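You operate a simulated robot arm through the tools that you are given. There is no shell and no other tool.

Carry out the task below with a simulated two-armed robot. There is one attempt and no reset: what you move stays moved.

JOB
Switch the warmer off, then sort the three caps off its pads.
Fine: the one that the panel calls spoilt goes to the end of the bench, the others on the rings of their colours.

Only the result counts: the job must be done as asked and must still hold three seconds after the hand-in. Knocking over, shifting, dropping, spilling or breaking anything else fails it. Lids that push on must go on centred and level and be pressed home; caps that screw on are set level and turned clockwise until they are tight.

ROBOT AND FRAMES
Two 7-joint arms with two-finger parallel grippers on one trunk that stands fixed in place. Base frame: the origin is at the foot of the trunk, x ahead of it, y to its left, z up; the work surface is at about z = 800. Readings come in mm, rad, newtons and seconds.
The left shoulder is at [70, 163, 1220], the right one opposite. With the tool pointing down near the work surface each hand reaches from about 360 to 880 mm from the base axis, measured 20 degrees to its own side. Payload 3.43 kg a hand.
Tool frame (each hand has its own): the origin (TCP) lies between the finger pads and is the grasp point; the fingertips stand 34 mm ahead of it; z points along the fingers, y is the line along which they close. The gripper opens to 128 mm. The fingers are 24 mm wide and 12 mm thick; the gripper's body (48 by 130 mm) begins 96 mm behind the TCP.
Orientation is that of the tool frame in the base frame, as a unit quaternion [w, x, y, z]. With the fingers straight down and closing along the base's y, the tool's x points along the base's -x, its y along +y and its z along -z.

CONTROLS
- The arms move only by the tool jog_arm. It takes "left_commands", "right_commands" or both (then of equal length, played together; a hand with none holds still); each is a list of rows, each a list of 7 numbers: the turn, a rotation vector about the tool's x, y, z in rad, then the shift along the tool's x, y, z in mm, then the closure in counts, from 0 (fully open) to 255 (shut). In form: [[rx, ry, rz, tx, ty, tz, fingers], ...]. A call has 1 to 20 rows; each row shifts and turns the commanded pose from where the row before left it, along the tool's axes as they then stand. Rows are played at 5 a second. More than 50 mm and 0.15 rad between two rows, or a gripper value outside its range, and nothing of the call is played. Where a pose cannot be reached the arm comes as near as it can. A force on the tool above 40 N (or 10 N above the force at the start of the call, whichever is more), or a blocked arm, ends the call early, and 0.2 s more pass. The fingers move at their own pace (about 153 mm/s each) and stop on an object; they squeeze with about 42 N. The grip force told is the motor's: it shows also when the fingers shut on nothing. Time passes only in rows, and 0.2 s behind the last, so rows that do not move let the fingers close. The reply holds the time, the measured pose of the TCP, the force on the tool along the base axes, the opening and the grip force, in the units named above and with some noise, with the torque about the TCP (base axes, N m) and any sound that the robot's microphone picked up, and new pictures: "show" is both (left out), scene, wrist or none (wrist: the cameras of the hands that moved).
- Cameras (640 x 400 px; columns grow to the right, rows downward): "scene" is now at [135.2, 21.1, 1444.8]; the picture's right is [0.27, -0.96, 0.00], its down [-0.59, -0.17, -0.79] and it looks along [0.76, 0.21, -0.62] (base axes); focal length 371 px, centre (320, 200). "left" rides on the left gripper at [76, 11, -160] in its tool frame; the picture's right is [-0.15, 0.99, 0.00], its down [-0.88, -0.13, -0.46] and it looks along [-0.45, -0.07, 0.89] (tool axes); focal length 234 px, centre (320, 200). "right" rides on the right gripper at [76, -11, -160] in its tool frame; the picture's right is [0.15, 0.99, 0.00], its down [-0.88, 0.13, -0.46] and it looks along [-0.45, 0.07, 0.89] (tool axes); focal length 234 px, centre (320, 200). There is no depth. A picture from a camera that has moved, and an enlarged one, comes with that camera's place and axes in the base frame and with its lens.
- lift_body(by): slides the trunk up (or, below 0, down) by that many mm; the arms and the scene camera ride with it, the base frame stays. It gives what a move gives, with no picture.
- head_to(pan, tilt): turns the head with the scene camera to pan (to the left, within 1.501 rad either way) and tilt (down, from -0.506 to 1.204), counted from straight ahead of the robot. It gives what a move gives, and a new picture of the scene camera.
- inspect(camera, box): a new picture of the part [left, top, right, bottom] of that camera's present view, enlarged. No time passes.
- finish_job(): hands the job in; it is judged then, once.

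Places have to be worked out from the pictures, the camera data and where the tool is seen. Open the grippers and draw the arms clear of the work before you hand the job in, unless the task says otherwise.

The tools are called after "Emit:" as a command line: name --argument value ..., lists and objects as JSON in quotes. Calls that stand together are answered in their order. jog_arm: Moves the arms, as the interface text tells. Its arguments: {"type":"object","properties":{"left_commands":{"type":"array","items":{"type":"array","items":{"type":"number"}}},"right_commands":{"type":"array","items":{"type":"array","items":{"type":"number"}}},"show":{"type":"string","enum":["both","scene","wrist","none"]}},"required":[]} The other tools are called the same way: lift_body (by) slides the trunk up or down; head_to (pan, tilt) turns the head that bears the scene camera; inspect (camera, box) takes an enlarged picture of a part of a camera's view; finish_job () hands the job in.

At the start:

```text
time_s: 0.0
left_tool_pos: [505.4, 420.8, 1106.5]
left_tool_rot: [0.0, -0.001, 1.0, 0.0]
left_ft_force: [-0.5, -0.1, 1.0]
left_wrist_torque: [-0.02, -0.02, 0.0]
left_width: 127.9
left_grasp_force: 0.0
right_tool_pos: [679.5, 0.6, 1131.2]
right_tool_rot: [0.0, 0.0, 1.0, 0.0]
right_ft_force: [-0.3, 1.0, -0.1]
right_wrist_torque: [-0.04, -0.01, 0.02]
right_width: 128.0
right_grasp_force: 0.1
trunk travel left (down, up): [-700.0, 240.0]
head pan, tilt: [0.272, 0.663]
```

scene: 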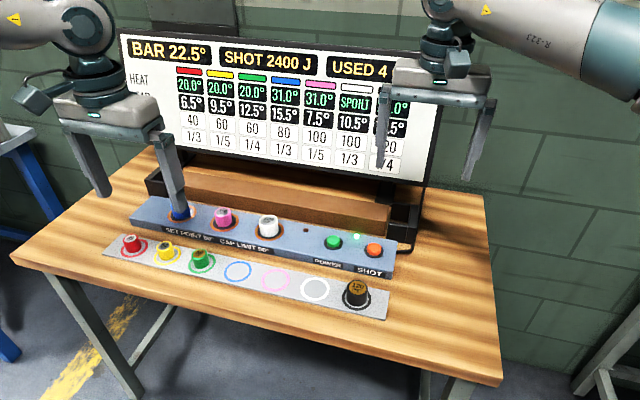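
right: 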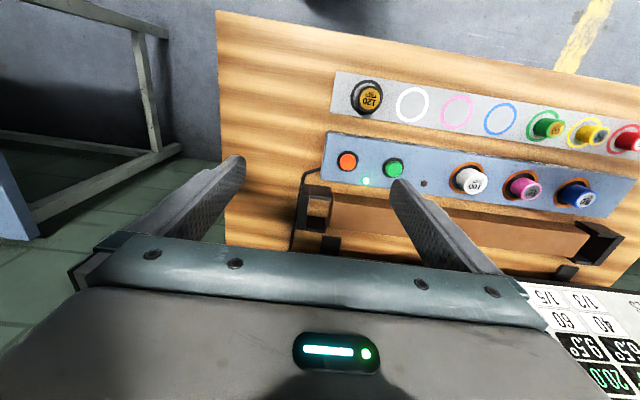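
left: 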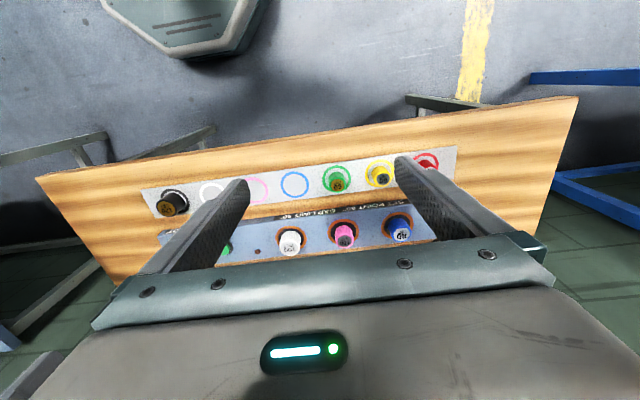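

I'll look closely at the panel, the warmer and its buttons before moving anything.

Emit:
inspect --camera "scene" --box '[110, 20, 440, 226]'

Emit:
inspect --camera "scene" --box '[100, 180, 420, 380]'

Emit:
inspect --camera "right" --box '[300, 60, 640, 272]'

Emit:
inspect --camera "left" --box '[130, 130, 470, 280]'

```text
1.94 times, centred on (275, 123) of scene
camera zoom: at [135.2, 21.1, 1444.8], right [0.27, -0.96, 0.0], down [-0.59, -0.17, -0.79], along [0.76, 0.21, -0.62], focal length 719 px, centre (407, 349)
```

zoom: 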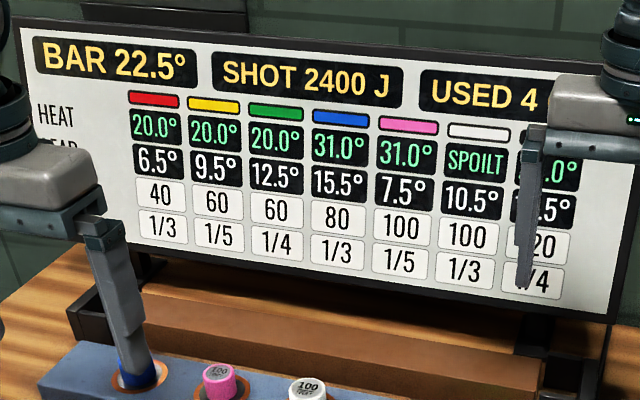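

```text
2.00 times, centred on (260, 280) of scene
camera zoom: at [135.2, 21.1, 1444.8], right [0.27, -0.96, 0.0], down [-0.59, -0.17, -0.79], along [0.76, 0.21, -0.62], focal length 742 px, centre (440, 40)
```

zoom: 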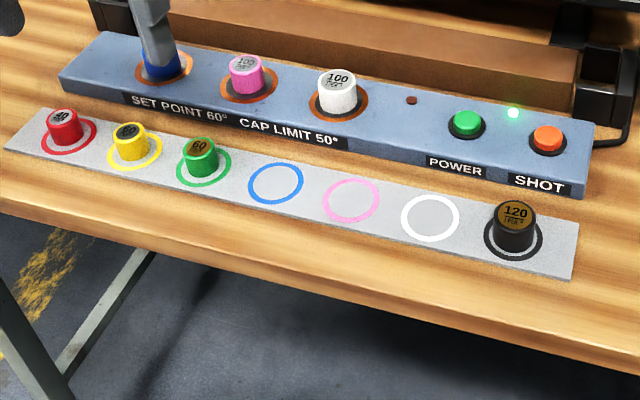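

```text
1.88 times, centred on (470, 166) of right
camera zoom: at [603.1, -12.0, 1288.9], right [-0.15, 0.99, 0.0], down [0.88, 0.13, 0.46], along [0.45, 0.07, -0.89], focal length 441 px, centre (38, 264)
```

zoom: 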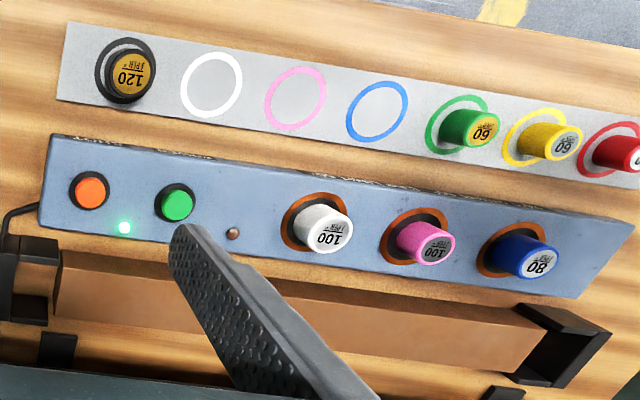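

```text
1.88 times, centred on (300, 205) of left
camera zoom: at [430.1, 432.1, 1267.7], right [0.14, 0.99, 0.0], down [0.88, -0.13, 0.46], along [0.45, -0.07, -0.89], focal length 441 px, centre (358, 191)
```

zoom: 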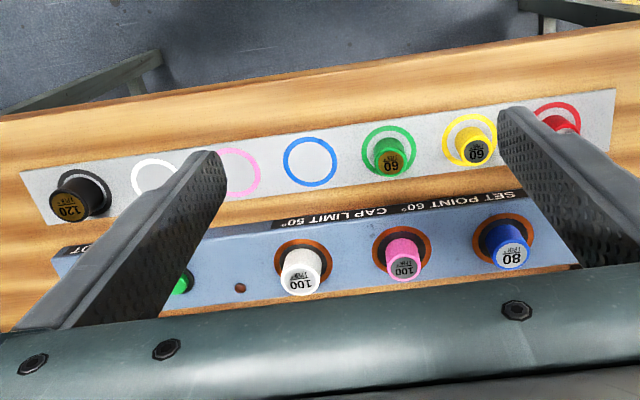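

The panel marks white as SPOILT, with blue and pink at 31°. The green lamp is lit. From the two views I put POWER (green) near (732, 156, 850), SHOT near (731, 62) and the caps near (731, 311/426/538) with tops at about 880. I'm shutting the right fingers and moving them above POWER.

Emit:
jog_arm --right_commands '[[0, 0, 0, -8.75, 25.8, 28.5, 255], [0, 0, 0, -8.75, 25.8, 28.5, 255], [0, 0, 0, -8.75, 25.8, 28.5, 255], [0, 0, 0, -8.75, 25.8, 28.5, 255], [0, 0, 0, -8.75, 25.8, 28.5, 255], [0, 0, 0, -8.75, 25.8, 28.5, 255]]'

```text
time_s: 1.4
left_tool_pos: [504.9, 424.9, 1106.4]
left_tool_rot: [0.001, -0.001, 1.0, -0.001]
left_ft_force: [0.6, 0.4, 0.1]
left_wrist_torque: [-0.06, -0.03, -0.01]
left_width: 128.2
left_grasp_force: 0.0
right_tool_pos: [729.4, 155.9, 960.0]
right_tool_rot: [0.002, 0.0, 1.0, 0.0]
right_ft_force: [-0.3, -0.2, -0.9]
right_wrist_torque: [-0.04, -0.05, 0.01]
right_width: 0.0
right_grasp_force: 32.9
right hand out of reach, approached as far as the arm can: row 6
trunk travel left (down, up): [-700.0, 240.0]
head pan, tilt: [0.272, 0.663]
camera scene: at [134.4, 24.9, 1444.8], right [0.27, -0.96, 0.0], down [-0.59, -0.17, -0.79], along [0.76, 0.21, -0.62], focal length 371 px, centre (320, 200)
camera right: at [652.0, 144.3, 1117.2], right [-0.15, 0.99, 0.0], down [0.88, 0.13, 0.46], along [0.45, 0.07, -0.89], focal length 234 px, centre (320, 200)
```

scene: 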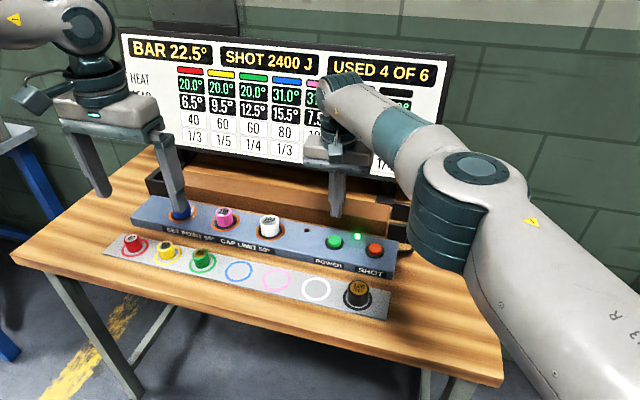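
right: 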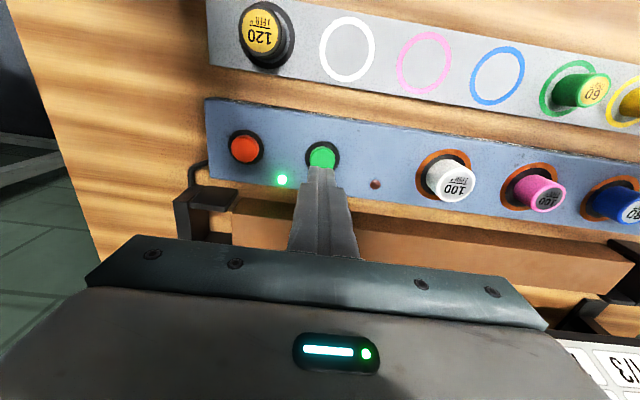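

The closed tips are right above POWER, which I now put at about (730, 158). The arm is at the edge of its reach at this height, so I'll lower the trunk 60 mm to keep its shape instead of stretching it further.

Emit:
lift_body --by -60

```text
time_s: 2.4
left_tool_pos: [505.4, 422.2, 1047.2]
left_tool_rot: [0.0, 0.0, 1.0, 0.001]
left_ft_force: [0.1, -0.1, -0.3]
left_wrist_torque: [-0.01, -0.02, 0.01]
left_width: 128.0
left_grasp_force: 0.0
right_tool_pos: [728.6, 153.8, 899.9]
right_tool_rot: [0.001, 0.0, 1.0, 0.001]
right_ft_force: [0.2, -0.4, 0.3]
right_wrist_torque: [-0.01, 0.03, -0.01]
right_width: 0.1
right_grasp_force: 32.3
trunk travel left (down, up): [-640.0, 300.0]
head pan, tilt: [0.272, 0.663]
```

The tips are now at about z = 866. I'll check both views before pressing, and read the panel again.

Emit:
inspect --camera "right" --box '[180, 60, 500, 260]'

Emit:
inspect --camera "scene" --box '[120, 20, 460, 290]'

```text
2.00 times, centred on (340, 160) of right
camera zoom: at [652.5, 141.4, 1057.8], right [-0.15, 0.99, 0.0], down [0.88, 0.13, 0.46], along [0.45, 0.07, -0.89], focal length 468 px, centre (280, 280)
```

zoom: 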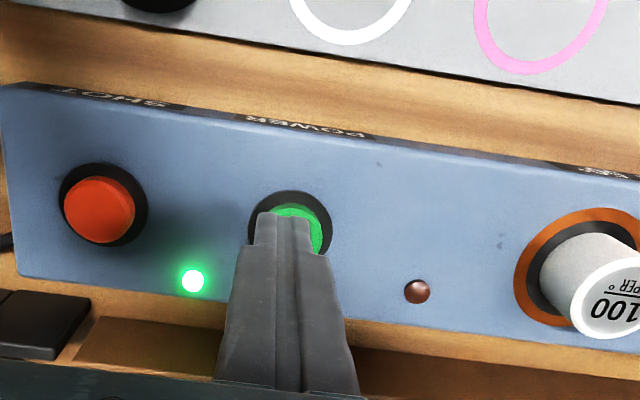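

```text
1.48 times, centred on (290, 155) of scene
camera zoom: at [134.9, 21.4, 1384.8], right [0.27, -0.96, 0.0], down [-0.59, -0.17, -0.79], along [0.76, 0.21, -0.62], focal length 549 px, centre (364, 267)
```

zoom: 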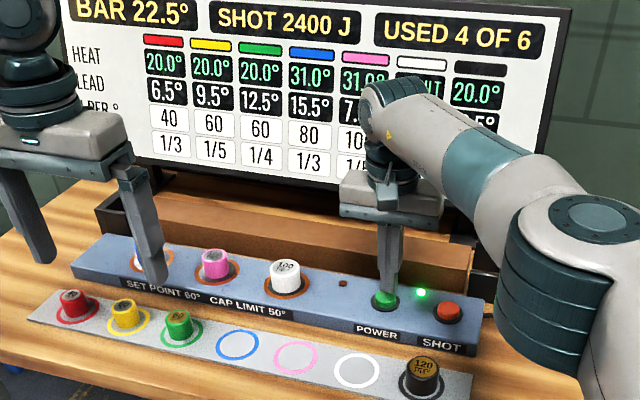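

The tips sit over the green button, about 16 mm above it and roughly 3 mm off its centre. I'm pressing straight down in small steps with a slight y correction.

Emit:
jog_arm --right_commands '[[0, 0, 0, 0, 2, 4, 255], [0, 0, 0, 0, 1, 4, 255], [0, 0, 0, 0, 0, 4, 255], [0, 0, 0, 0, 0, 3, 255], [0, 0, 0, 0, 0, 2, 255]]'

```text
time_s: 3.6
left_tool_pos: [505.9, 420.8, 1047.9]
left_tool_rot: [0.0, -0.001, 1.0, 0.0]
left_ft_force: [-0.4, 0.4, -0.8]
left_wrist_torque: [0.01, -0.01, -0.02]
left_width: 127.9
left_grasp_force: 0.0
right_tool_pos: [728.6, 155.2, 882.8]
right_tool_rot: [0.003, 0.0, 1.0, 0.002]
right_ft_force: [-0.7, 1.0, 0.0]
right_wrist_torque: [-0.01, 0.02, 0.0]
right_width: 0.0
right_grasp_force: 32.7
trunk travel left (down, up): [-640.0, 300.0]
head pan, tilt: [0.272, 0.663]
camera scene: at [135.2, 21.1, 1384.8], right [0.27, -0.96, 0.0], down [-0.59, -0.17, -0.79], along [0.76, 0.21, -0.62], focal length 371 px, centre (320, 200)
camera right: at [651.1, 142.9, 1041.1], right [-0.15, 0.99, 0.0], down [0.88, 0.13, 0.46], along [0.46, 0.07, -0.89], focal length 234 px, centre (320, 200)
```

scene: 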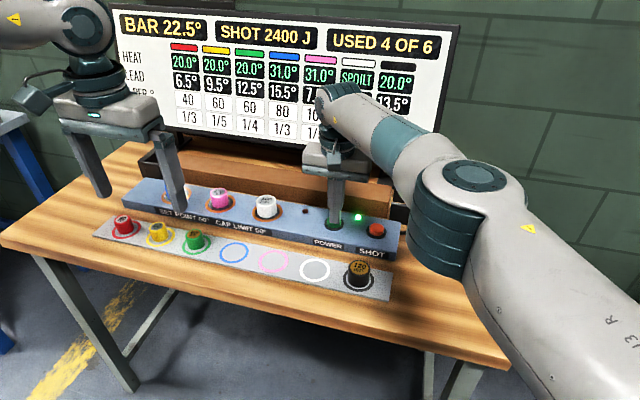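
right: 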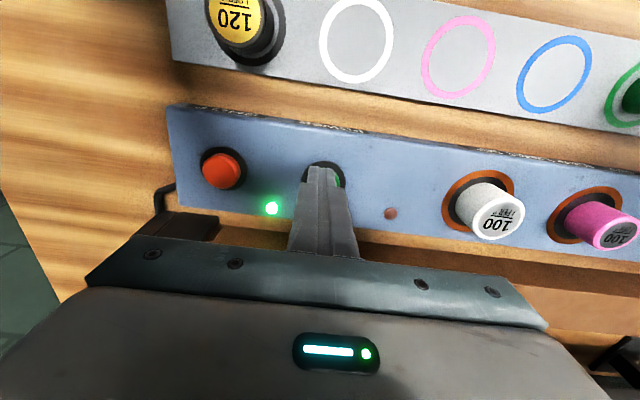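

There is no contact yet with the tips at z ≈ 849, and the lamp is still on. I'll keep going down in 2 mm steps.

Emit:
jog_arm --right_commands '[[0, 0, 0, 0, 0, 2, 255], [0, 0, 0, 0, 0, 2, 255], [0, 0, 0, 0, 0, 2, 255], [0, 0, 0, 0, 0, 2, 255]]'

```text
time_s: 4.6
left_tool_pos: [505.1, 421.0, 1046.2]
left_tool_rot: [0.0, -0.002, 1.0, 0.0]
left_ft_force: [0.8, 0.1, -1.1]
left_wrist_torque: [-0.03, 0.01, 0.01]
left_width: 128.3
left_grasp_force: 0.1
right_tool_pos: [727.2, 154.7, 873.3]
right_tool_rot: [0.001, 0.0, 1.0, 0.001]
right_ft_force: [-0.9, 1.0, 1.1]
right_wrist_torque: [0.05, -0.01, 0.01]
right_width: 0.0
right_grasp_force: 33.2
trunk travel left (down, up): [-640.0, 300.0]
head pan, tilt: [0.272, 0.663]
heard: click
camera scene: at [135.0, 21.3, 1384.8], right [0.27, -0.96, 0.0], down [-0.59, -0.17, -0.79], along [0.76, 0.21, -0.62], focal length 371 px, centre (320, 200)
camera right: at [650.3, 143.0, 1032.7], right [-0.15, 0.99, 0.0], down [0.88, 0.13, 0.46], along [0.45, 0.07, -0.89], focal length 234 px, centre (320, 200)
```

scene: 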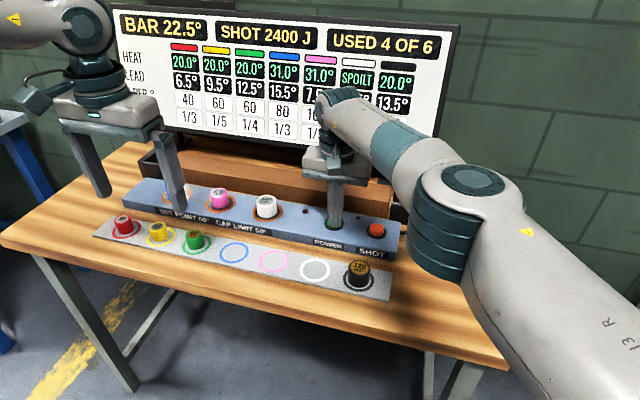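
right: 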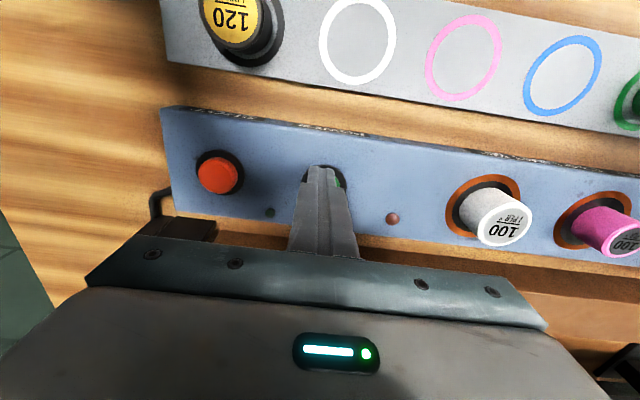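

The microphone heard a click and the green lamp went out, so the warmer is off. I'm raising the right hand straight off the button and drawing it back to the right. The left hand then goes above the white cap at about (731, 311) with its fingers half open.

Emit:
jog_arm --right_commands '[[0, 0, 0, 0, 0, -40, 255], [0, 0, 0, 0, 0, -50, 255], [0, 0, 0, 25.3, -41.4, -5, 255], [0, 0, 0, 25.3, -41.4, -5, 255], [0, 0, 0, 25.3, -41.4, -5, 255], [0, 0, 0, 25.3, -41.4, -5, 255], [0, 0, 0, 25.3, -41.4, -5, 255], [0, 0, 0, 25.3, -41.4, -5, 255], [0, 0, 0, 25.3, -41.4, -5, 255], [0, 0, 0, 25.3, -41.4, -5, 255], [0, 0, 0, 25.3, -41.4, -5, 255], [0, 0, 0, 25.3, -41.4, -5, 255], [0, 0, 0, 25.3, -41.4, -5, 255]]' --left_commands '[[0, 0, 0, 0, 0, 0, 95], [0, 0, 0, 0, 0, 0, 95], [0, 0, 0, 0, 0, 0, 95], [0, 0, 0, 0, 0, 0, 95], [0, 0, 0, -25.1, -12.2, 10, 95], [0, 0, 0, -25.1, -12.2, 10, 95], [0, 0, 0, -25.1, -12.2, 10, 95], [0, 0, 0, -25.1, -12.2, 10, 95], [0, 0, 0, -25.1, -12.2, 10, 95], [0, 0, 0, -25.1, -12.2, 10, 95], [0, 0, 0, -25.1, -12.2, 10, 95], [0, 0, 0, -25.1, -12.2, 10, 95], [0, 0, 0, -25.1, -12.2, 10, 95]]'

```text
time_s: 7.4
left_tool_pos: [715.6, 317.7, 965.4]
left_tool_rot: [0.001, -0.001, 1.0, 0.0]
left_ft_force: [0.0, 0.5, 0.6]
left_wrist_torque: [0.01, -0.04, -0.01]
left_width: 80.7
left_grasp_force: 0.1
left hand out of reach, approached as far as the arm can: row 13
right_tool_pos: [448.9, -299.9, 1018.1]
right_tool_rot: [0.002, 0.001, 1.0, 0.003]
right_ft_force: [0.2, -0.1, 0.1]
right_wrist_torque: [0.02, -0.02, 0.0]
right_width: 0.0
right_grasp_force: 32.6
trunk travel left (down, up): [-640.0, 300.0]
head pan, tilt: [0.272, 0.663]
camera scene: at [133.3, 19.3, 1385.1], right [0.27, -0.96, 0.0], down [-0.59, -0.16, -0.79], along [0.76, 0.21, -0.61], focal length 371 px, centre (320, 200)
camera right: at [371.9, -311.4, 1176.2], right [-0.15, 0.99, 0.0], down [0.88, 0.13, 0.46], along [0.45, 0.07, -0.89], focal length 234 px, centre (320, 200)
camera left: at [639.3, 328.6, 1125.2], right [0.14, 0.99, 0.0], down [0.88, -0.13, 0.46], along [0.45, -0.07, -0.89], focal length 234 px, centre (320, 200)
```

scene: 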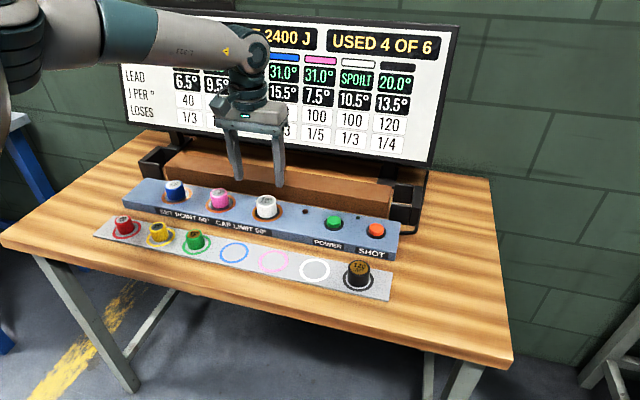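
right: 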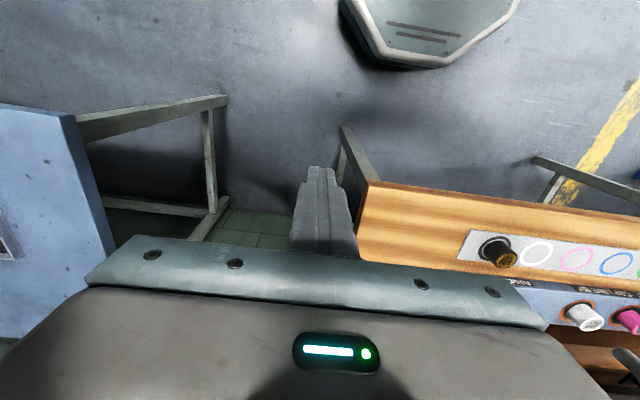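
left: 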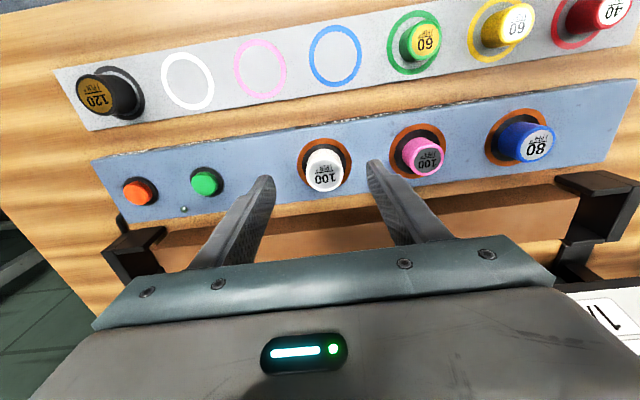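

The warmer lamp is out and the panel still calls white SPOILT. The left hand stopped about 15 mm short of its target, so I'll hold for a moment to see whether it was only lagging.

Emit:
jog_arm --left_commands '[[0, 0, 0, 0, 0, 0, 95], [0, 0, 0, 0, 0, 0, 95]]' --show "none"

Emit:
inspect --camera "left" --box '[180, 60, 640, 260]'

```text
time_s: 8.0
left_tool_pos: [715.5, 319.0, 963.1]
left_tool_rot: [0.001, -0.001, 1.0, -0.001]
left_ft_force: [-0.6, 0.8, -0.6]
left_wrist_torque: [-0.02, -0.02, -0.01]
left_width: 80.5
left_grasp_force: 0.1
right_tool_pos: [449.4, -298.1, 1018.2]
right_tool_rot: [0.0, 0.0, 1.0, 0.001]
right_ft_force: [-0.7, -0.3, -1.0]
right_wrist_torque: [-0.02, -0.01, 0.01]
right_width: 0.0
right_grasp_force: 33.0
trunk travel left (down, up): [-640.0, 300.0]
head pan, tilt: [0.272, 0.663]
```

```text
1.39 times, centred on (410, 160) of left
camera zoom: at [640.5, 329.4, 1123.8], right [0.15, 0.99, 0.0], down [0.88, -0.13, 0.46], along [0.45, -0.07, -0.89], focal length 326 px, centre (195, 256)
```

zoom: 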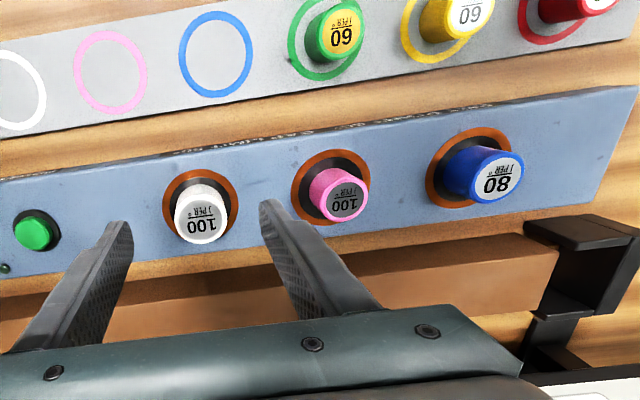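

The left hand is stuck at x = 715.6, and the readings suggest reach grows as the hand works lower relative to the shoulder. By the wrist view the white cap is about 20 mm further on, near (736, 319). I'll raise the trunk 120 mm and reach down from there.

Emit:
lift_body --by 120

```text
time_s: 9.5
left_tool_pos: [716.2, 317.9, 1083.0]
left_tool_rot: [0.001, -0.001, 1.0, 0.0]
left_ft_force: [-0.6, 0.0, -0.9]
left_wrist_torque: [0.0, -0.01, 0.0]
left_width: 80.1
left_grasp_force: 0.0
right_tool_pos: [449.4, -296.4, 1137.3]
right_tool_rot: [0.001, 0.001, 1.0, 0.001]
right_ft_force: [-0.7, -0.2, 0.3]
right_wrist_torque: [0.03, 0.01, -0.06]
right_width: 0.1
right_grasp_force: 32.8
trunk travel left (down, up): [-760.0, 180.0]
head pan, tilt: [0.272, 0.663]
```

I'm lowering the left hand 115 mm from here and will read where it ends up.

Emit:
jog_arm --left_commands '[[0, 0, 0, 0, 0, 30, 95], [0, 0, 0, 0, 0, 30, 95], [0, 0, 0, 0, 0, 30, 95], [0, 0, 0, 0, 0, 25, 95], [0, 0, 0, 0, 0, 0, 95]]' --show "wrist"

```text
time_s: 10.7
left_tool_pos: [679.5, 335.9, 990.5]
left_tool_rot: [0.002, -0.001, 1.0, -0.001]
left_ft_force: [-0.5, 0.4, 0.1]
left_wrist_torque: [0.0, -0.01, 0.03]
left_width: 80.2
left_grasp_force: 0.1
left hand out of reach, approached as far as the arm can: row 1, 2, 3, 4
right_tool_pos: [450.9, -296.4, 1136.8]
right_tool_rot: [0.001, 0.0, 1.0, 0.0]
right_ft_force: [0.5, 0.3, 0.4]
right_wrist_torque: [-0.03, -0.01, 0.03]
right_width: 0.2
right_grasp_force: 32.8
trunk travel left (down, up): [-760.0, 180.0]
head pan, tilt: [0.272, 0.663]
camera left: at [603.8, 346.6, 1149.7], right [0.14, 0.99, 0.0], down [0.88, -0.13, 0.46], along [0.45, -0.07, -0.89], focal length 234 px, centre (320, 200)
```

left: 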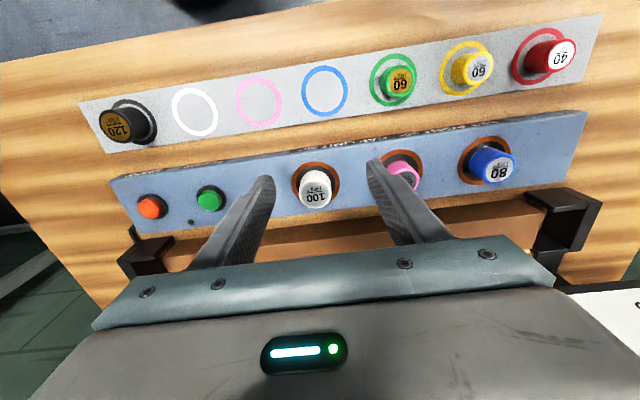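

The left arm came up short again at x = 680, y = 336, which looks more like an awkward elbow or wrist posture than pure distance. I'll turn the head to see how the arm is standing.

Emit:
head_to --pan 0.6 --tilt 0.45

```text
time_s: 11.5
left_tool_pos: [679.9, 336.0, 989.2]
left_tool_rot: [0.0, -0.001, 1.0, -0.001]
left_ft_force: [0.3, -0.3, 0.4]
left_wrist_torque: [0.0, -0.02, 0.0]
left_width: 80.5
left_grasp_force: 0.1
right_tool_pos: [450.8, -298.2, 1137.4]
right_tool_rot: [0.001, 0.0, 1.0, 0.001]
right_ft_force: [0.2, -0.1, -0.3]
right_wrist_torque: [-0.01, 0.0, 0.01]
right_width: 0.1
right_grasp_force: 32.7
trunk travel left (down, up): [-760.0, 180.0]
head pan, tilt: [0.6, 0.45]
camera scene: at [128.0, 49.6, 1523.7], right [0.56, -0.83, 0.0], down [-0.36, -0.25, -0.9], along [0.74, 0.51, -0.44], focal length 371 px, centre (320, 200)
```

scene: 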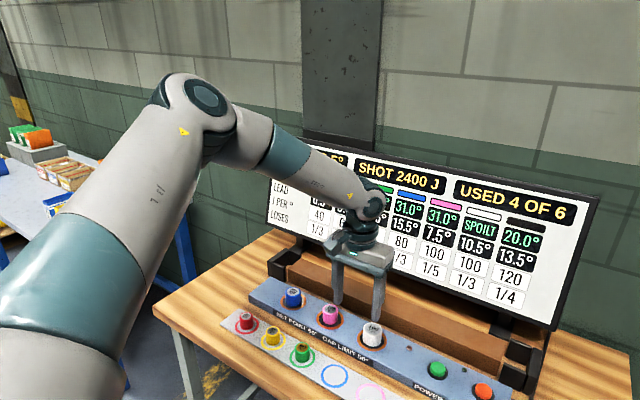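

The elbow is high and bent about 100°, so the arm is not stretched and a joint is probably at its stop. I'll try yawing the tool clockwise to line up with the forearm, then reach forward, and see which rows are accepted.

Emit:
jog_arm --left_commands '[[0, 0, 0.1, 0, 0, 0, 95], [0, 0, 0.1, 0, 0, 0, 95], [0, 0, 0.1, 0, 0, 0, 95], [0, 0, 0, -15, 0, 0, 95], [0, 0, 0, -15, 0, 0, 95]]' --show "none"

```text
time_s: 12.7
left_tool_pos: [688.5, 335.2, 1001.1]
left_tool_rot: [0.002, 0.148, 0.989, -0.001]
left_ft_force: [0.2, 1.0, 0.6]
left_wrist_torque: [-0.01, -0.02, 0.01]
left_width: 80.1
left_grasp_force: 0.0
left hand out of reach, approached as far as the arm can: row 4, 5
right_tool_pos: [449.0, -296.0, 1137.4]
right_tool_rot: [0.001, 0.0, 1.0, 0.001]
right_ft_force: [0.0, 1.3, 0.3]
right_wrist_torque: [-0.01, 0.01, -0.03]
right_width: 0.0
right_grasp_force: 33.2
trunk travel left (down, up): [-760.0, 180.0]
head pan, tilt: [0.6, 0.45]
```

Yaw makes no difference. The limit eases as the hand rises relative to the shoulder, so I had the direction wrong and the trunk should go lower. I'll undo the yaw, raise both hands relative to the trunk, then bring the trunk down.

Emit:
jog_arm --left_commands '[[0, 0, -0.1, 0, 0, -40, 95], [0, 0, -0.1, 0, 0, -40, 95], [0, 0, -0.1, 0, 0, -40, 95], [0, 0, 0, -20, -5, -25, 95], [0, 0, 0, -20, -5, -25, 95]]' --right_commands '[[0, 0, 0, 0, 0, -30, 255], [0, 0, 0, 0, 0, -30, 255], [0, 0, 0, 0, 0, -30, 255], [0, 0, 0, 0, 0, -30, 255], [0, 0, 0, 0, 0, -30, 255]]' --show "none"

```text
time_s: 13.9
left_tool_pos: [728.5, 327.7, 1171.1]
left_tool_rot: [-0.001, -0.001, 1.0, 0.0]
left_ft_force: [0.1, 0.1, 0.1]
left_wrist_torque: [0.0, 0.0, 0.03]
left_width: 80.6
left_grasp_force: 0.1
right_tool_pos: [450.7, -297.1, 1287.5]
right_tool_rot: [0.001, 0.001, 1.0, 0.0]
right_ft_force: [0.3, 0.4, -0.6]
right_wrist_torque: [-0.02, 0.02, 0.0]
right_width: 0.1
right_grasp_force: 33.3
trunk travel left (down, up): [-760.0, 180.0]
head pan, tilt: [0.6, 0.45]
```

No rows were refused, and the hand is at (728, 328, 1171). I'm lowering the trunk 200 mm, which puts the left fingertips at about z = 937, well above the 880 cap tops.

Emit:
lift_body --by -200

Emit:
head_to --pan 0.35 --tilt 0.6

Emit:
inspect --camera "left" --box '[180, 60, 500, 260]'

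```text
time_s: 16.1
left_tool_pos: [729.4, 326.3, 971.9]
left_tool_rot: [0.001, -0.001, 1.0, 0.0]
left_ft_force: [0.9, -0.6, 0.7]
left_wrist_torque: [-0.02, -0.01, 0.03]
left_width: 80.5
left_grasp_force: 0.0
right_tool_pos: [449.6, -297.8, 1087.1]
right_tool_rot: [0.001, 0.0, 1.0, 0.002]
right_ft_force: [-0.1, 0.3, 0.3]
right_wrist_torque: [0.04, -0.01, -0.02]
right_width: 0.1
right_grasp_force: 33.1
trunk travel left (down, up): [-560.0, 380.0]
head pan, tilt: [0.6, 0.45]
```

```text
time_s: 16.9
left_tool_pos: [729.3, 326.7, 970.9]
left_tool_rot: [0.001, -0.001, 1.0, 0.0]
left_ft_force: [-0.2, -1.1, -0.3]
left_wrist_torque: [0.04, 0.01, 0.06]
left_width: 80.0
left_grasp_force: 0.0
right_tool_pos: [450.8, -298.8, 1087.0]
right_tool_rot: [0.001, 0.0, 1.0, 0.001]
right_ft_force: [-0.6, 1.1, -1.2]
right_wrist_torque: [-0.02, 0.0, 0.03]
right_width: 0.1
right_grasp_force: 33.0
trunk travel left (down, up): [-560.0, 380.0]
head pan, tilt: [0.351, 0.6]
camera scene: at [135.1, 28.2, 1310.2], right [0.34, -0.94, 0.0], down [-0.53, -0.19, -0.83], along [0.77, 0.28, -0.56], focal length 371 px, centre (320, 200)
```

scene: 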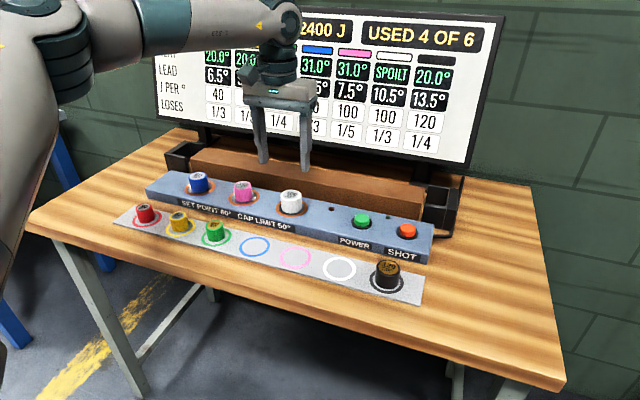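

```text
2.00 times, centred on (340, 160) of left
camera zoom: at [653.8, 337.4, 1131.7], right [0.14, 0.99, 0.0], down [0.88, -0.13, 0.46], along [0.45, -0.07, -0.89], focal length 468 px, centre (280, 280)
```

zoom: 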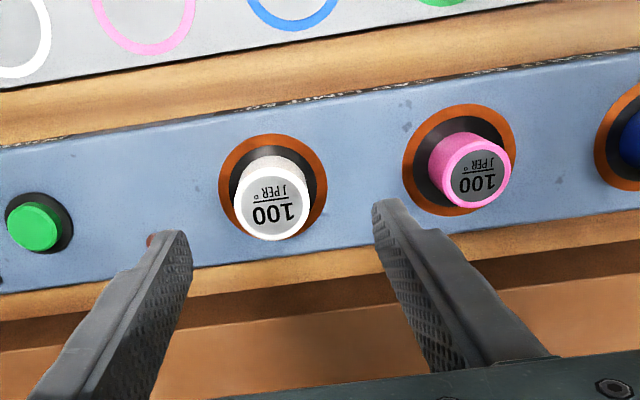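

The wrist view puts the white cap about 6 mm further in x and 5 mm less in y than the TCP. Its top is near 880 and the pad surface near 837. I'll correct that, then lower on the trunk so the arm keeps this posture.

Emit:
jog_arm --left_commands '[[0, 0, 0, -6, -5, 0, 95], [0, 0, 0, 0, 0, 0, 95]]' --show "none"

Emit:
lift_body --by -50

Emit:
inspect --camera "left" --box '[180, 60, 500, 260]'

```text
time_s: 17.5
left_tool_pos: [732.7, 322.4, 972.0]
left_tool_rot: [0.003, -0.001, 1.0, 0.0]
left_ft_force: [-0.2, 0.4, -0.1]
left_wrist_torque: [0.02, 0.0, 0.0]
left_width: 80.4
left_grasp_force: 0.1
left hand out of reach, approached as far as the arm can: row 1
right_tool_pos: [449.5, -298.7, 1087.7]
right_tool_rot: [0.0, 0.0, 1.0, 0.001]
right_ft_force: [0.0, -0.1, -1.0]
right_wrist_torque: [-0.01, 0.03, 0.01]
right_width: 0.0
right_grasp_force: 33.0
trunk travel left (down, up): [-560.0, 380.0]
head pan, tilt: [0.351, 0.6]
```

```text
time_s: 18.4
left_tool_pos: [733.5, 321.6, 922.1]
left_tool_rot: [0.002, 0.0, 1.0, -0.001]
left_ft_force: [0.0, 0.0, -0.3]
left_wrist_torque: [0.04, 0.02, 0.0]
left_width: 80.3
left_grasp_force: 0.1
right_tool_pos: [449.6, -297.7, 1037.5]
right_tool_rot: [0.001, 0.0, 1.0, 0.001]
right_ft_force: [0.1, 1.8, 0.3]
right_wrist_torque: [0.0, -0.01, 0.0]
right_width: 0.0
right_grasp_force: 32.8
trunk travel left (down, up): [-510.0, 430.0]
head pan, tilt: [0.351, 0.6]
```

```text
2.00 times, centred on (340, 160) of left
camera zoom: at [656.5, 333.6, 1082.0], right [0.14, 0.99, 0.0], down [0.88, -0.13, 0.46], along [0.45, -0.07, -0.89], focal length 468 px, centre (280, 280)
```

zoom: 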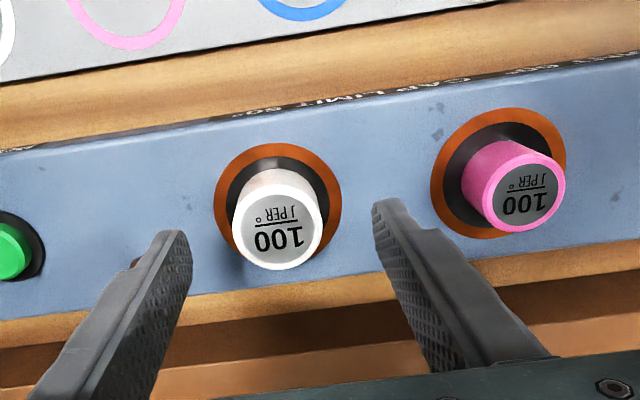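

The white cap is now within 1–2 mm of the finger centre. I'll nudge y by -2 and lower another 45 mm to the grasp height, with tips at about 843.

Emit:
jog_arm --left_commands '[[0, 0, 0, 0, -2, 0, 95]]' --show "none"

Emit:
lift_body --by -44

Emit:
inspect --camera "left" --box '[180, 60, 500, 260]'

Emit:
inspect --camera "scene" --box '[140, 80, 460, 280]'

```text
time_s: 18.8
left_tool_pos: [733.6, 321.4, 921.6]
left_tool_rot: [0.003, -0.001, 1.0, -0.001]
left_ft_force: [0.3, -0.2, -0.3]
left_wrist_torque: [0.01, 0.0, 0.0]
left_width: 80.4
left_grasp_force: 0.0
right_tool_pos: [449.4, -299.0, 1037.7]
right_tool_rot: [0.0, 0.0, 1.0, 0.001]
right_ft_force: [0.4, -0.2, 0.0]
right_wrist_torque: [0.0, -0.03, -0.04]
right_width: 0.1
right_grasp_force: 32.9
trunk travel left (down, up): [-510.0, 430.0]
head pan, tilt: [0.351, 0.6]
```

```text
time_s: 19.6
left_tool_pos: [733.2, 320.9, 877.1]
left_tool_rot: [0.004, 0.0, 1.0, -0.001]
left_ft_force: [0.1, 0.5, 0.2]
left_wrist_torque: [0.0, -0.03, 0.02]
left_width: 80.3
left_grasp_force: 0.1
right_tool_pos: [448.9, -297.5, 993.4]
right_tool_rot: [0.002, 0.0, 1.0, 0.001]
right_ft_force: [-0.7, 0.3, 0.1]
right_wrist_torque: [0.0, 0.0, 0.03]
right_width: 0.2
right_grasp_force: 32.8
trunk travel left (down, up): [-466.0, 474.0]
head pan, tilt: [0.351, 0.6]
```

```text
2.00 times, centred on (340, 160) of left
camera zoom: at [655.9, 331.9, 1038.0], right [0.14, 0.99, 0.0], down [0.88, -0.13, 0.46], along [0.46, -0.07, -0.89], focal length 468 px, centre (280, 280)
```

zoom: 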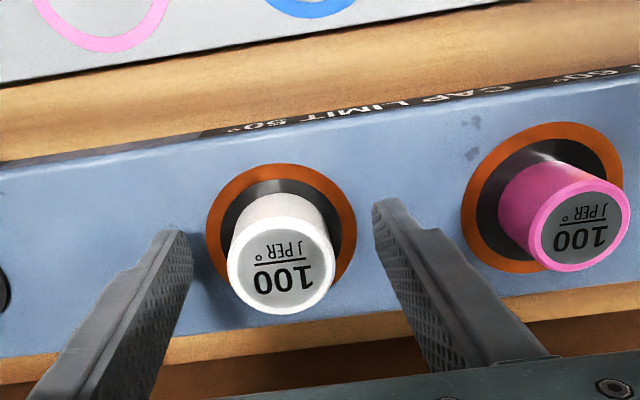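

```text
2.00 times, centred on (300, 180) of scene
camera zoom: at [134.7, 28.1, 1216.3], right [0.34, -0.94, 0.0], down [-0.53, -0.19, -0.83], along [0.77, 0.28, -0.56], focal length 742 px, centre (360, 240)
```

zoom: 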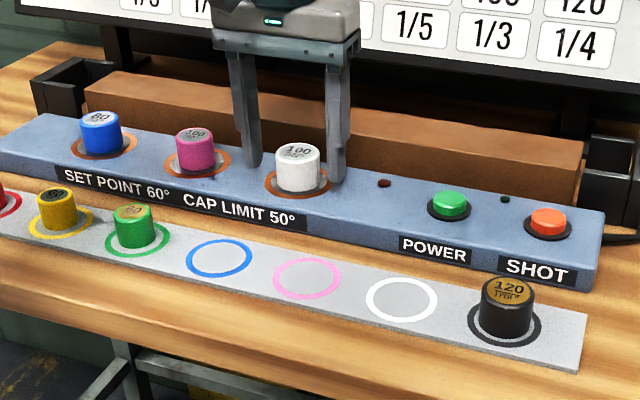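

The fingers straddle the white cap evenly, with tips just above the warmer's surface. I'm closing on it.

Emit:
jog_arm --left_commands '[[0, 0, 0, 0, 0, 0, 150], [0, 0, 0, 0, 0, 0, 255], [0, 0, 0, 0, 0, 0, 255], [0, 0, 0, 0, 0, 0, 255]]' --show "wrist"

```text
time_s: 20.6
left_tool_pos: [734.4, 321.0, 878.5]
left_tool_rot: [0.003, 0.0, 1.0, 0.0]
left_ft_force: [0.6, 0.0, 0.0]
left_wrist_torque: [0.07, -0.02, 0.01]
left_width: 44.0
left_grasp_force: 41.9
right_tool_pos: [448.9, -298.0, 993.9]
right_tool_rot: [0.002, 0.0, 1.0, 0.001]
right_ft_force: [0.0, -0.2, 0.5]
right_wrist_torque: [0.02, -0.02, 0.02]
right_width: 0.2
right_grasp_force: 33.3
trunk travel left (down, up): [-466.0, 474.0]
head pan, tilt: [0.351, 0.6]
camera left: at [656.2, 331.9, 1037.7], right [0.14, 0.99, 0.0], down [0.88, -0.13, 0.46], along [0.46, -0.07, -0.89], focal length 234 px, centre (320, 200)
```

left: 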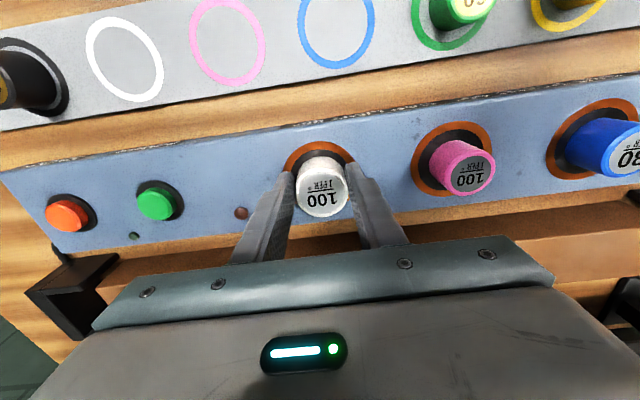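

The grip is firm: 44 mm wide at 42 N. The left arm can't comfortably reach the far right end, so I'll lift the cap and bring it over the empty white ring at about (617, 173). It will stand there until the right hand takes it on.

Emit:
jog_arm --left_commands '[[0, 0, 0, 0, 0, -10, 255], [0, 0, 0, 0, 0, -20, 255], [0, 0, 0, 0, 0, -25, 255], [0, 0, 0, 0, 0, -30, 255], [0, 0, 0, 19.3, -24.7, 0, 255], [0, 0, 0, 19.3, -24.7, 0, 255], [0, 0, 0, 19.3, -24.7, 0, 255], [0, 0, 0, 19.3, -24.7, 0, 255], [0, 0, 0, 19.3, -24.7, 0, 255], [0, 0, 0, 19.3, -24.7, 0, 255], [0, 0, 0, 0, 0, 0, 255]]'

```text
time_s: 23.1
left_tool_pos: [609.3, 175.9, 960.3]
left_tool_rot: [0.003, -0.001, 1.0, -0.002]
left_ft_force: [0.7, 0.4, 0.9]
left_wrist_torque: [0.0, -0.02, 0.02]
left_width: 0.1
left_grasp_force: 33.4
left hand out of reach, approached as far as the arm can: row 4
right_tool_pos: [448.4, -298.3, 994.2]
right_tool_rot: [0.0, 0.0, 1.0, 0.001]
right_ft_force: [-0.7, -0.6, 0.2]
right_wrist_torque: [-0.02, -0.03, 0.0]
right_width: 0.0
right_grasp_force: 32.9
trunk travel left (down, up): [-466.0, 474.0]
head pan, tilt: [0.351, 0.6]
camera scene: at [134.6, 28.2, 1216.3], right [0.34, -0.94, 0.0], down [-0.53, -0.19, -0.83], along [0.77, 0.28, -0.56], focal length 371 px, centre (320, 200)
camera left: at [532.9, 187.3, 1120.2], right [0.14, 0.99, 0.0], down [0.88, -0.13, 0.46], along [0.46, -0.07, -0.89], focal length 234 px, centre (320, 200)
```

scene: 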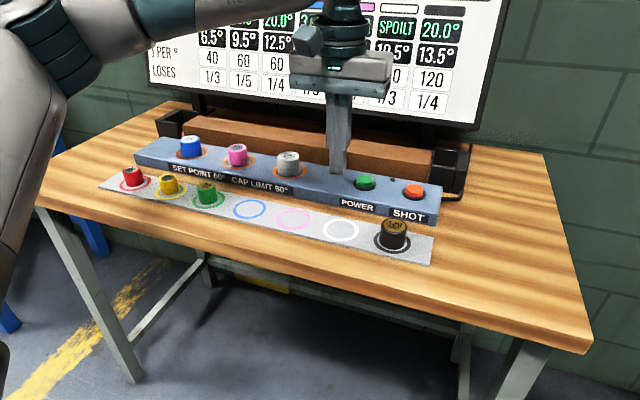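
left: 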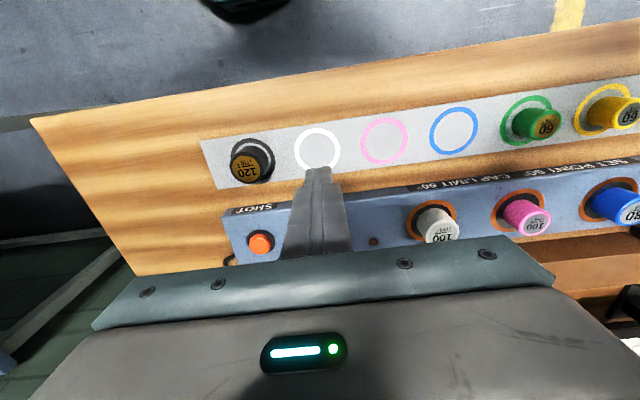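

The fingers are shut on nothing, so the white cap slid out of the grip during the lift. It still stands on its pad. I'll look closely before trying again.

Emit:
inspect --camera "left" --box '[360, 160, 640, 260]'

Emit:
inspect --camera "scene" --box '[160, 100, 360, 225]'

```text
2.29 times, centred on (500, 210) of left
camera zoom: at [532.9, 187.3, 1120.2], right [0.14, 0.99, 0.0], down [0.88, -0.13, 0.46], along [0.46, -0.07, -0.89], focal length 535 px, centre (-91, 177)
```

zoom: 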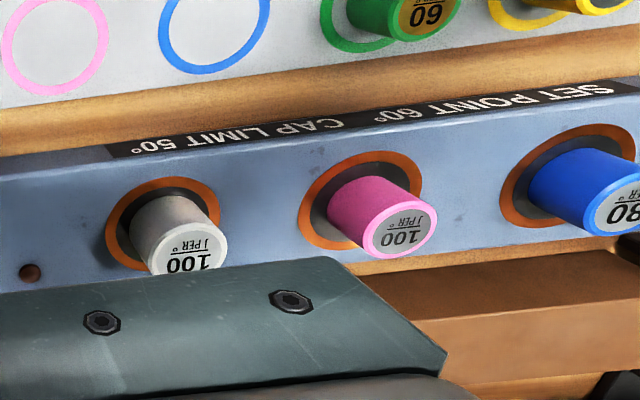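

```text
3.20 times, centred on (260, 162) of scene
camera zoom: at [134.6, 28.2, 1216.3], right [0.34, -0.94, 0.0], down [-0.53, -0.19, -0.83], along [0.77, 0.28, -0.56], focal length 1187 px, centre (512, 320)
```

zoom: 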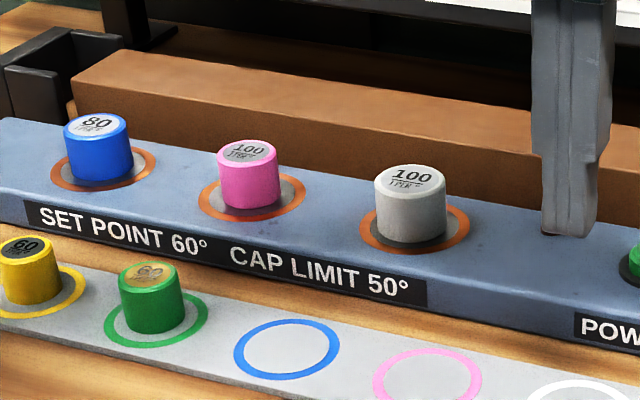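

The white cap stands upright on its pad, maybe a millimetre or two off-centre. The arm was also clamped at its limit during that lift, so the motion may have jerked. I'll go back over the cap with the fingers open and re-measure.

Emit:
jog_arm --left_commands '[[0, 0, 0, -20.6, 24, 2.5, 95], [0, 0, 0, -20.6, 24, 2.5, 95], [0, 0, 0, -20.6, 24, 2.5, 95], [0, 0, 0, -20.6, 24, 2.5, 95], [0, 0, 0, -20.6, 24, 2.5, 95], [0, 0, 0, -20.6, 24, 2.5, 95], [0, 0, 0, 0, 0, 0, 95]]' --show "none"

Emit:
inspect --camera "left" --box '[180, 60, 500, 260]'

```text
time_s: 24.6
left_tool_pos: [728.9, 321.7, 943.0]
left_tool_rot: [0.003, 0.0, 1.0, -0.001]
left_ft_force: [0.3, 0.2, -0.4]
left_wrist_torque: [-0.01, 0.0, 0.02]
left_width: 80.1
left_grasp_force: 0.1
left hand out of reach, approached as far as the arm can: row 6
right_tool_pos: [450.4, -299.4, 992.4]
right_tool_rot: [0.0, 0.0, 1.0, 0.001]
right_ft_force: [-0.6, -0.5, -0.2]
right_wrist_torque: [0.0, 0.02, 0.01]
right_width: 0.1
right_grasp_force: 33.0
trunk travel left (down, up): [-466.0, 474.0]
head pan, tilt: [0.351, 0.6]
```

```text
2.00 times, centred on (340, 160) of left
camera zoom: at [652.1, 333.0, 1104.1], right [0.14, 0.99, 0.0], down [0.88, -0.13, 0.46], along [0.46, -0.07, -0.89], focal length 468 px, centre (280, 280)
```

zoom: 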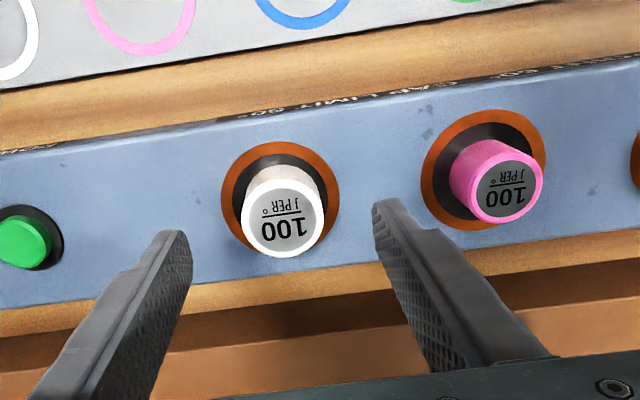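

The cap is at about (733, 322). I'll lower to a TCP height of about 875, close, and this time raise only a few millimetres while watching force and width.

Emit:
jog_arm --left_commands '[[0, 0, 0, 0, 0, 20, 95], [0, 0, 0, 0, 0, 20, 95], [0, 0, 0, -4, 0.5, 15, 95], [0, 0, 0, 0, 0, 8, 95], [0, 0, 0, 0, 0, 5, 95], [0, 0, 0, 0, 0, 0, 95]]' --show "wrist"

```text
time_s: 26.1
left_tool_pos: [730.3, 322.7, 877.3]
left_tool_rot: [0.002, -0.001, 1.0, -0.001]
left_ft_force: [-0.3, -0.6, 1.0]
left_wrist_torque: [-0.01, 0.03, -0.02]
left_width: 80.2
left_grasp_force: 0.1
right_tool_pos: [450.4, -298.5, 993.6]
right_tool_rot: [0.0, 0.0, 1.0, 0.0]
right_ft_force: [-0.8, 0.4, -1.2]
right_wrist_torque: [0.0, -0.04, -0.02]
right_width: 0.0
right_grasp_force: 32.5
trunk travel left (down, up): [-466.0, 474.0]
head pan, tilt: [0.351, 0.6]
camera left: at [654.9, 333.9, 1036.9], right [0.14, 0.99, 0.0], down [0.88, -0.13, 0.46], along [0.46, -0.07, -0.89], focal length 234 px, centre (320, 200)
```

left: 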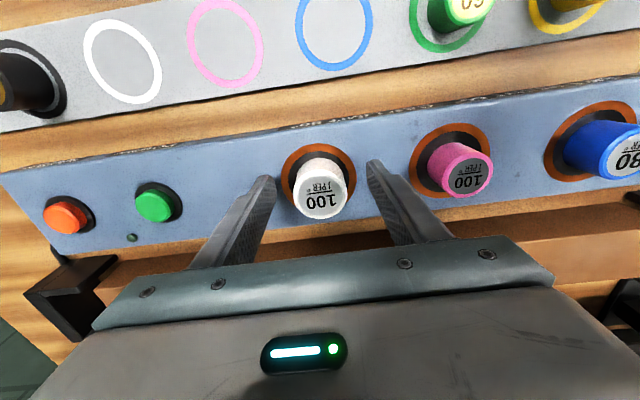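

The fingers straddle the cap at z ≈ 877. I'll nudge forward 2 mm and down 2 mm, then close and hold.

Emit:
jog_arm --left_commands '[[0, 0, 0, -2, 0, 2, 95], [0, 0, 0, 0, 0, 0, 160], [0, 0, 0, 0, 0, 0, 255], [0, 0, 0, 0, 0, 0, 255], [0, 0, 0, 0, 0, 0, 255]]' --show "wrist"

Emit:
lift_body --by 4

Emit:
inspect --camera "scene" --box '[160, 80, 400, 230]'

```text
time_s: 27.2
left_tool_pos: [733.1, 322.8, 874.4]
left_tool_rot: [0.003, -0.001, 1.0, -0.001]
left_ft_force: [-0.2, -0.9, -0.2]
left_wrist_torque: [-0.01, 0.03, -0.01]
left_width: 44.3
left_grasp_force: 42.1
right_tool_pos: [449.5, -299.9, 992.5]
right_tool_rot: [0.0, 0.0, 1.0, 0.001]
right_ft_force: [0.1, 0.4, 0.0]
right_wrist_torque: [0.0, 0.0, -0.03]
right_width: 0.1
right_grasp_force: 33.0
trunk travel left (down, up): [-466.0, 474.0]
head pan, tilt: [0.351, 0.6]
camera left: at [656.8, 333.5, 1035.3], right [0.14, 0.99, 0.0], down [0.88, -0.13, 0.46], along [0.46, -0.07, -0.89], focal length 234 px, centre (320, 200)
```

left: 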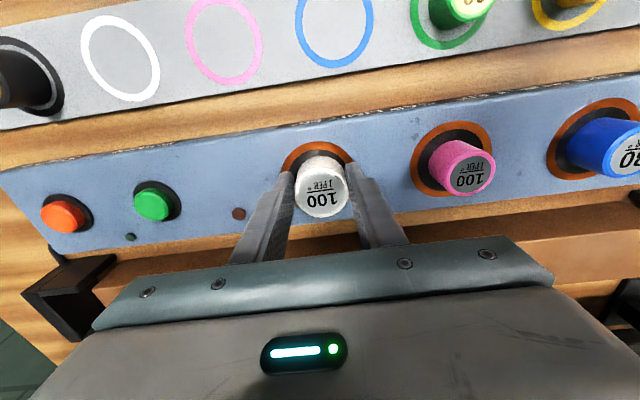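

```text
time_s: 27.8
left_tool_pos: [732.9, 322.6, 879.0]
left_tool_rot: [0.002, -0.001, 1.0, -0.001]
left_ft_force: [-0.3, 0.2, -0.5]
left_wrist_torque: [0.0, -0.03, -0.02]
left_width: 43.9
left_grasp_force: 42.0
right_tool_pos: [449.8, -298.1, 997.8]
right_tool_rot: [0.001, 0.0, 1.0, 0.001]
right_ft_force: [0.1, -0.4, -0.7]
right_wrist_torque: [0.04, -0.04, 0.01]
right_width: 0.0
right_grasp_force: 33.2
trunk travel left (down, up): [-470.0, 470.0]
head pan, tilt: [0.351, 0.6]
```

```text
2.67 times, centred on (280, 155) of scene
camera zoom: at [135.2, 28.1, 1220.2], right [0.34, -0.94, 0.0], down [-0.53, -0.19, -0.82], along [0.77, 0.28, -0.57], focal length 989 px, centre (427, 320)
```

zoom: 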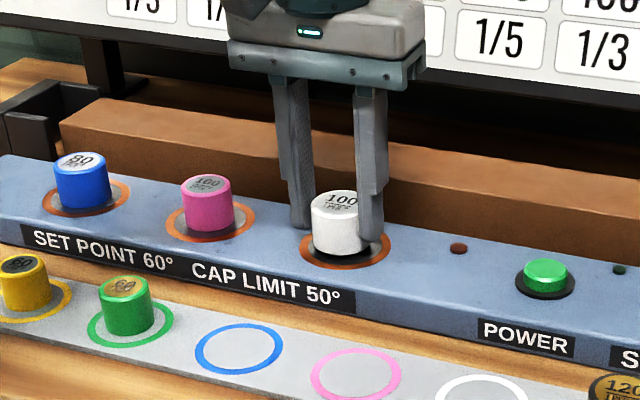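

After 4 mm the width still reads 44 and there is no pull on the tool. I'll raise another 12 mm on the trunk and see whether the cap rises with the fingers.

Emit:
lift_body --by 12

Emit:
inspect --camera "scene" --box '[160, 80, 400, 230]'

Emit:
inspect --camera "left" --box '[220, 100, 440, 240]'

```text
time_s: 28.4
left_tool_pos: [733.9, 321.7, 891.2]
left_tool_rot: [0.002, 0.0, 1.0, -0.001]
left_ft_force: [0.6, 1.3, -1.4]
left_wrist_torque: [-0.04, 0.01, 0.04]
left_width: 44.0
left_grasp_force: 42.1
right_tool_pos: [450.8, -298.3, 1008.3]
right_tool_rot: [0.0, 0.0, 1.0, 0.001]
right_ft_force: [-0.4, 0.3, 0.3]
right_wrist_torque: [-0.01, 0.02, -0.01]
right_width: 0.0
right_grasp_force: 32.2
trunk travel left (down, up): [-482.0, 458.0]
head pan, tilt: [0.351, 0.6]
```

```text
2.67 times, centred on (280, 155) of scene
camera zoom: at [135.6, 28.1, 1232.1], right [0.34, -0.94, 0.0], down [-0.53, -0.19, -0.82], along [0.77, 0.28, -0.57], focal length 989 px, centre (427, 320)
```

zoom: 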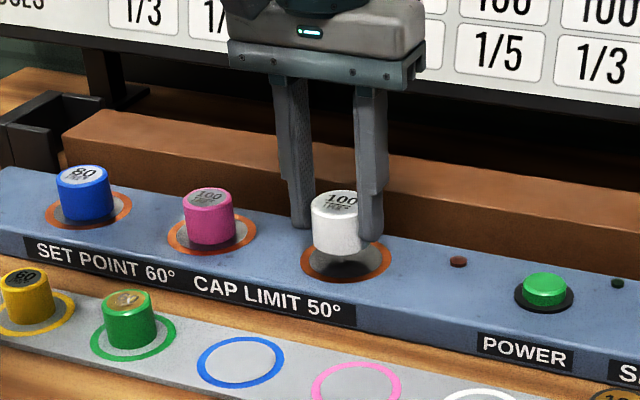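

```text
2.86 times, centred on (330, 170) of left
camera zoom: at [657.3, 333.7, 1051.0], right [0.14, 0.99, 0.0], down [0.88, -0.13, 0.46], along [0.46, -0.07, -0.89], focal length 669 px, centre (291, 286)
```

zoom: 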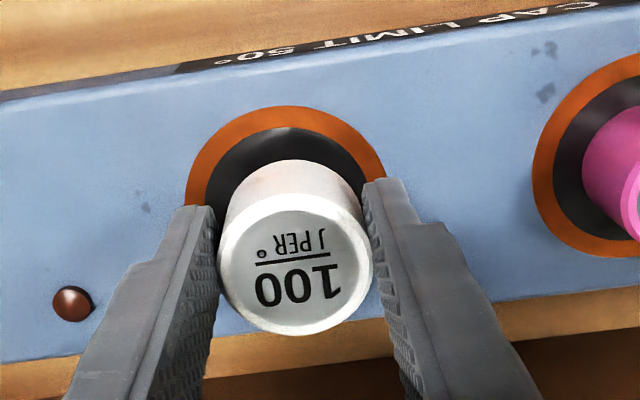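

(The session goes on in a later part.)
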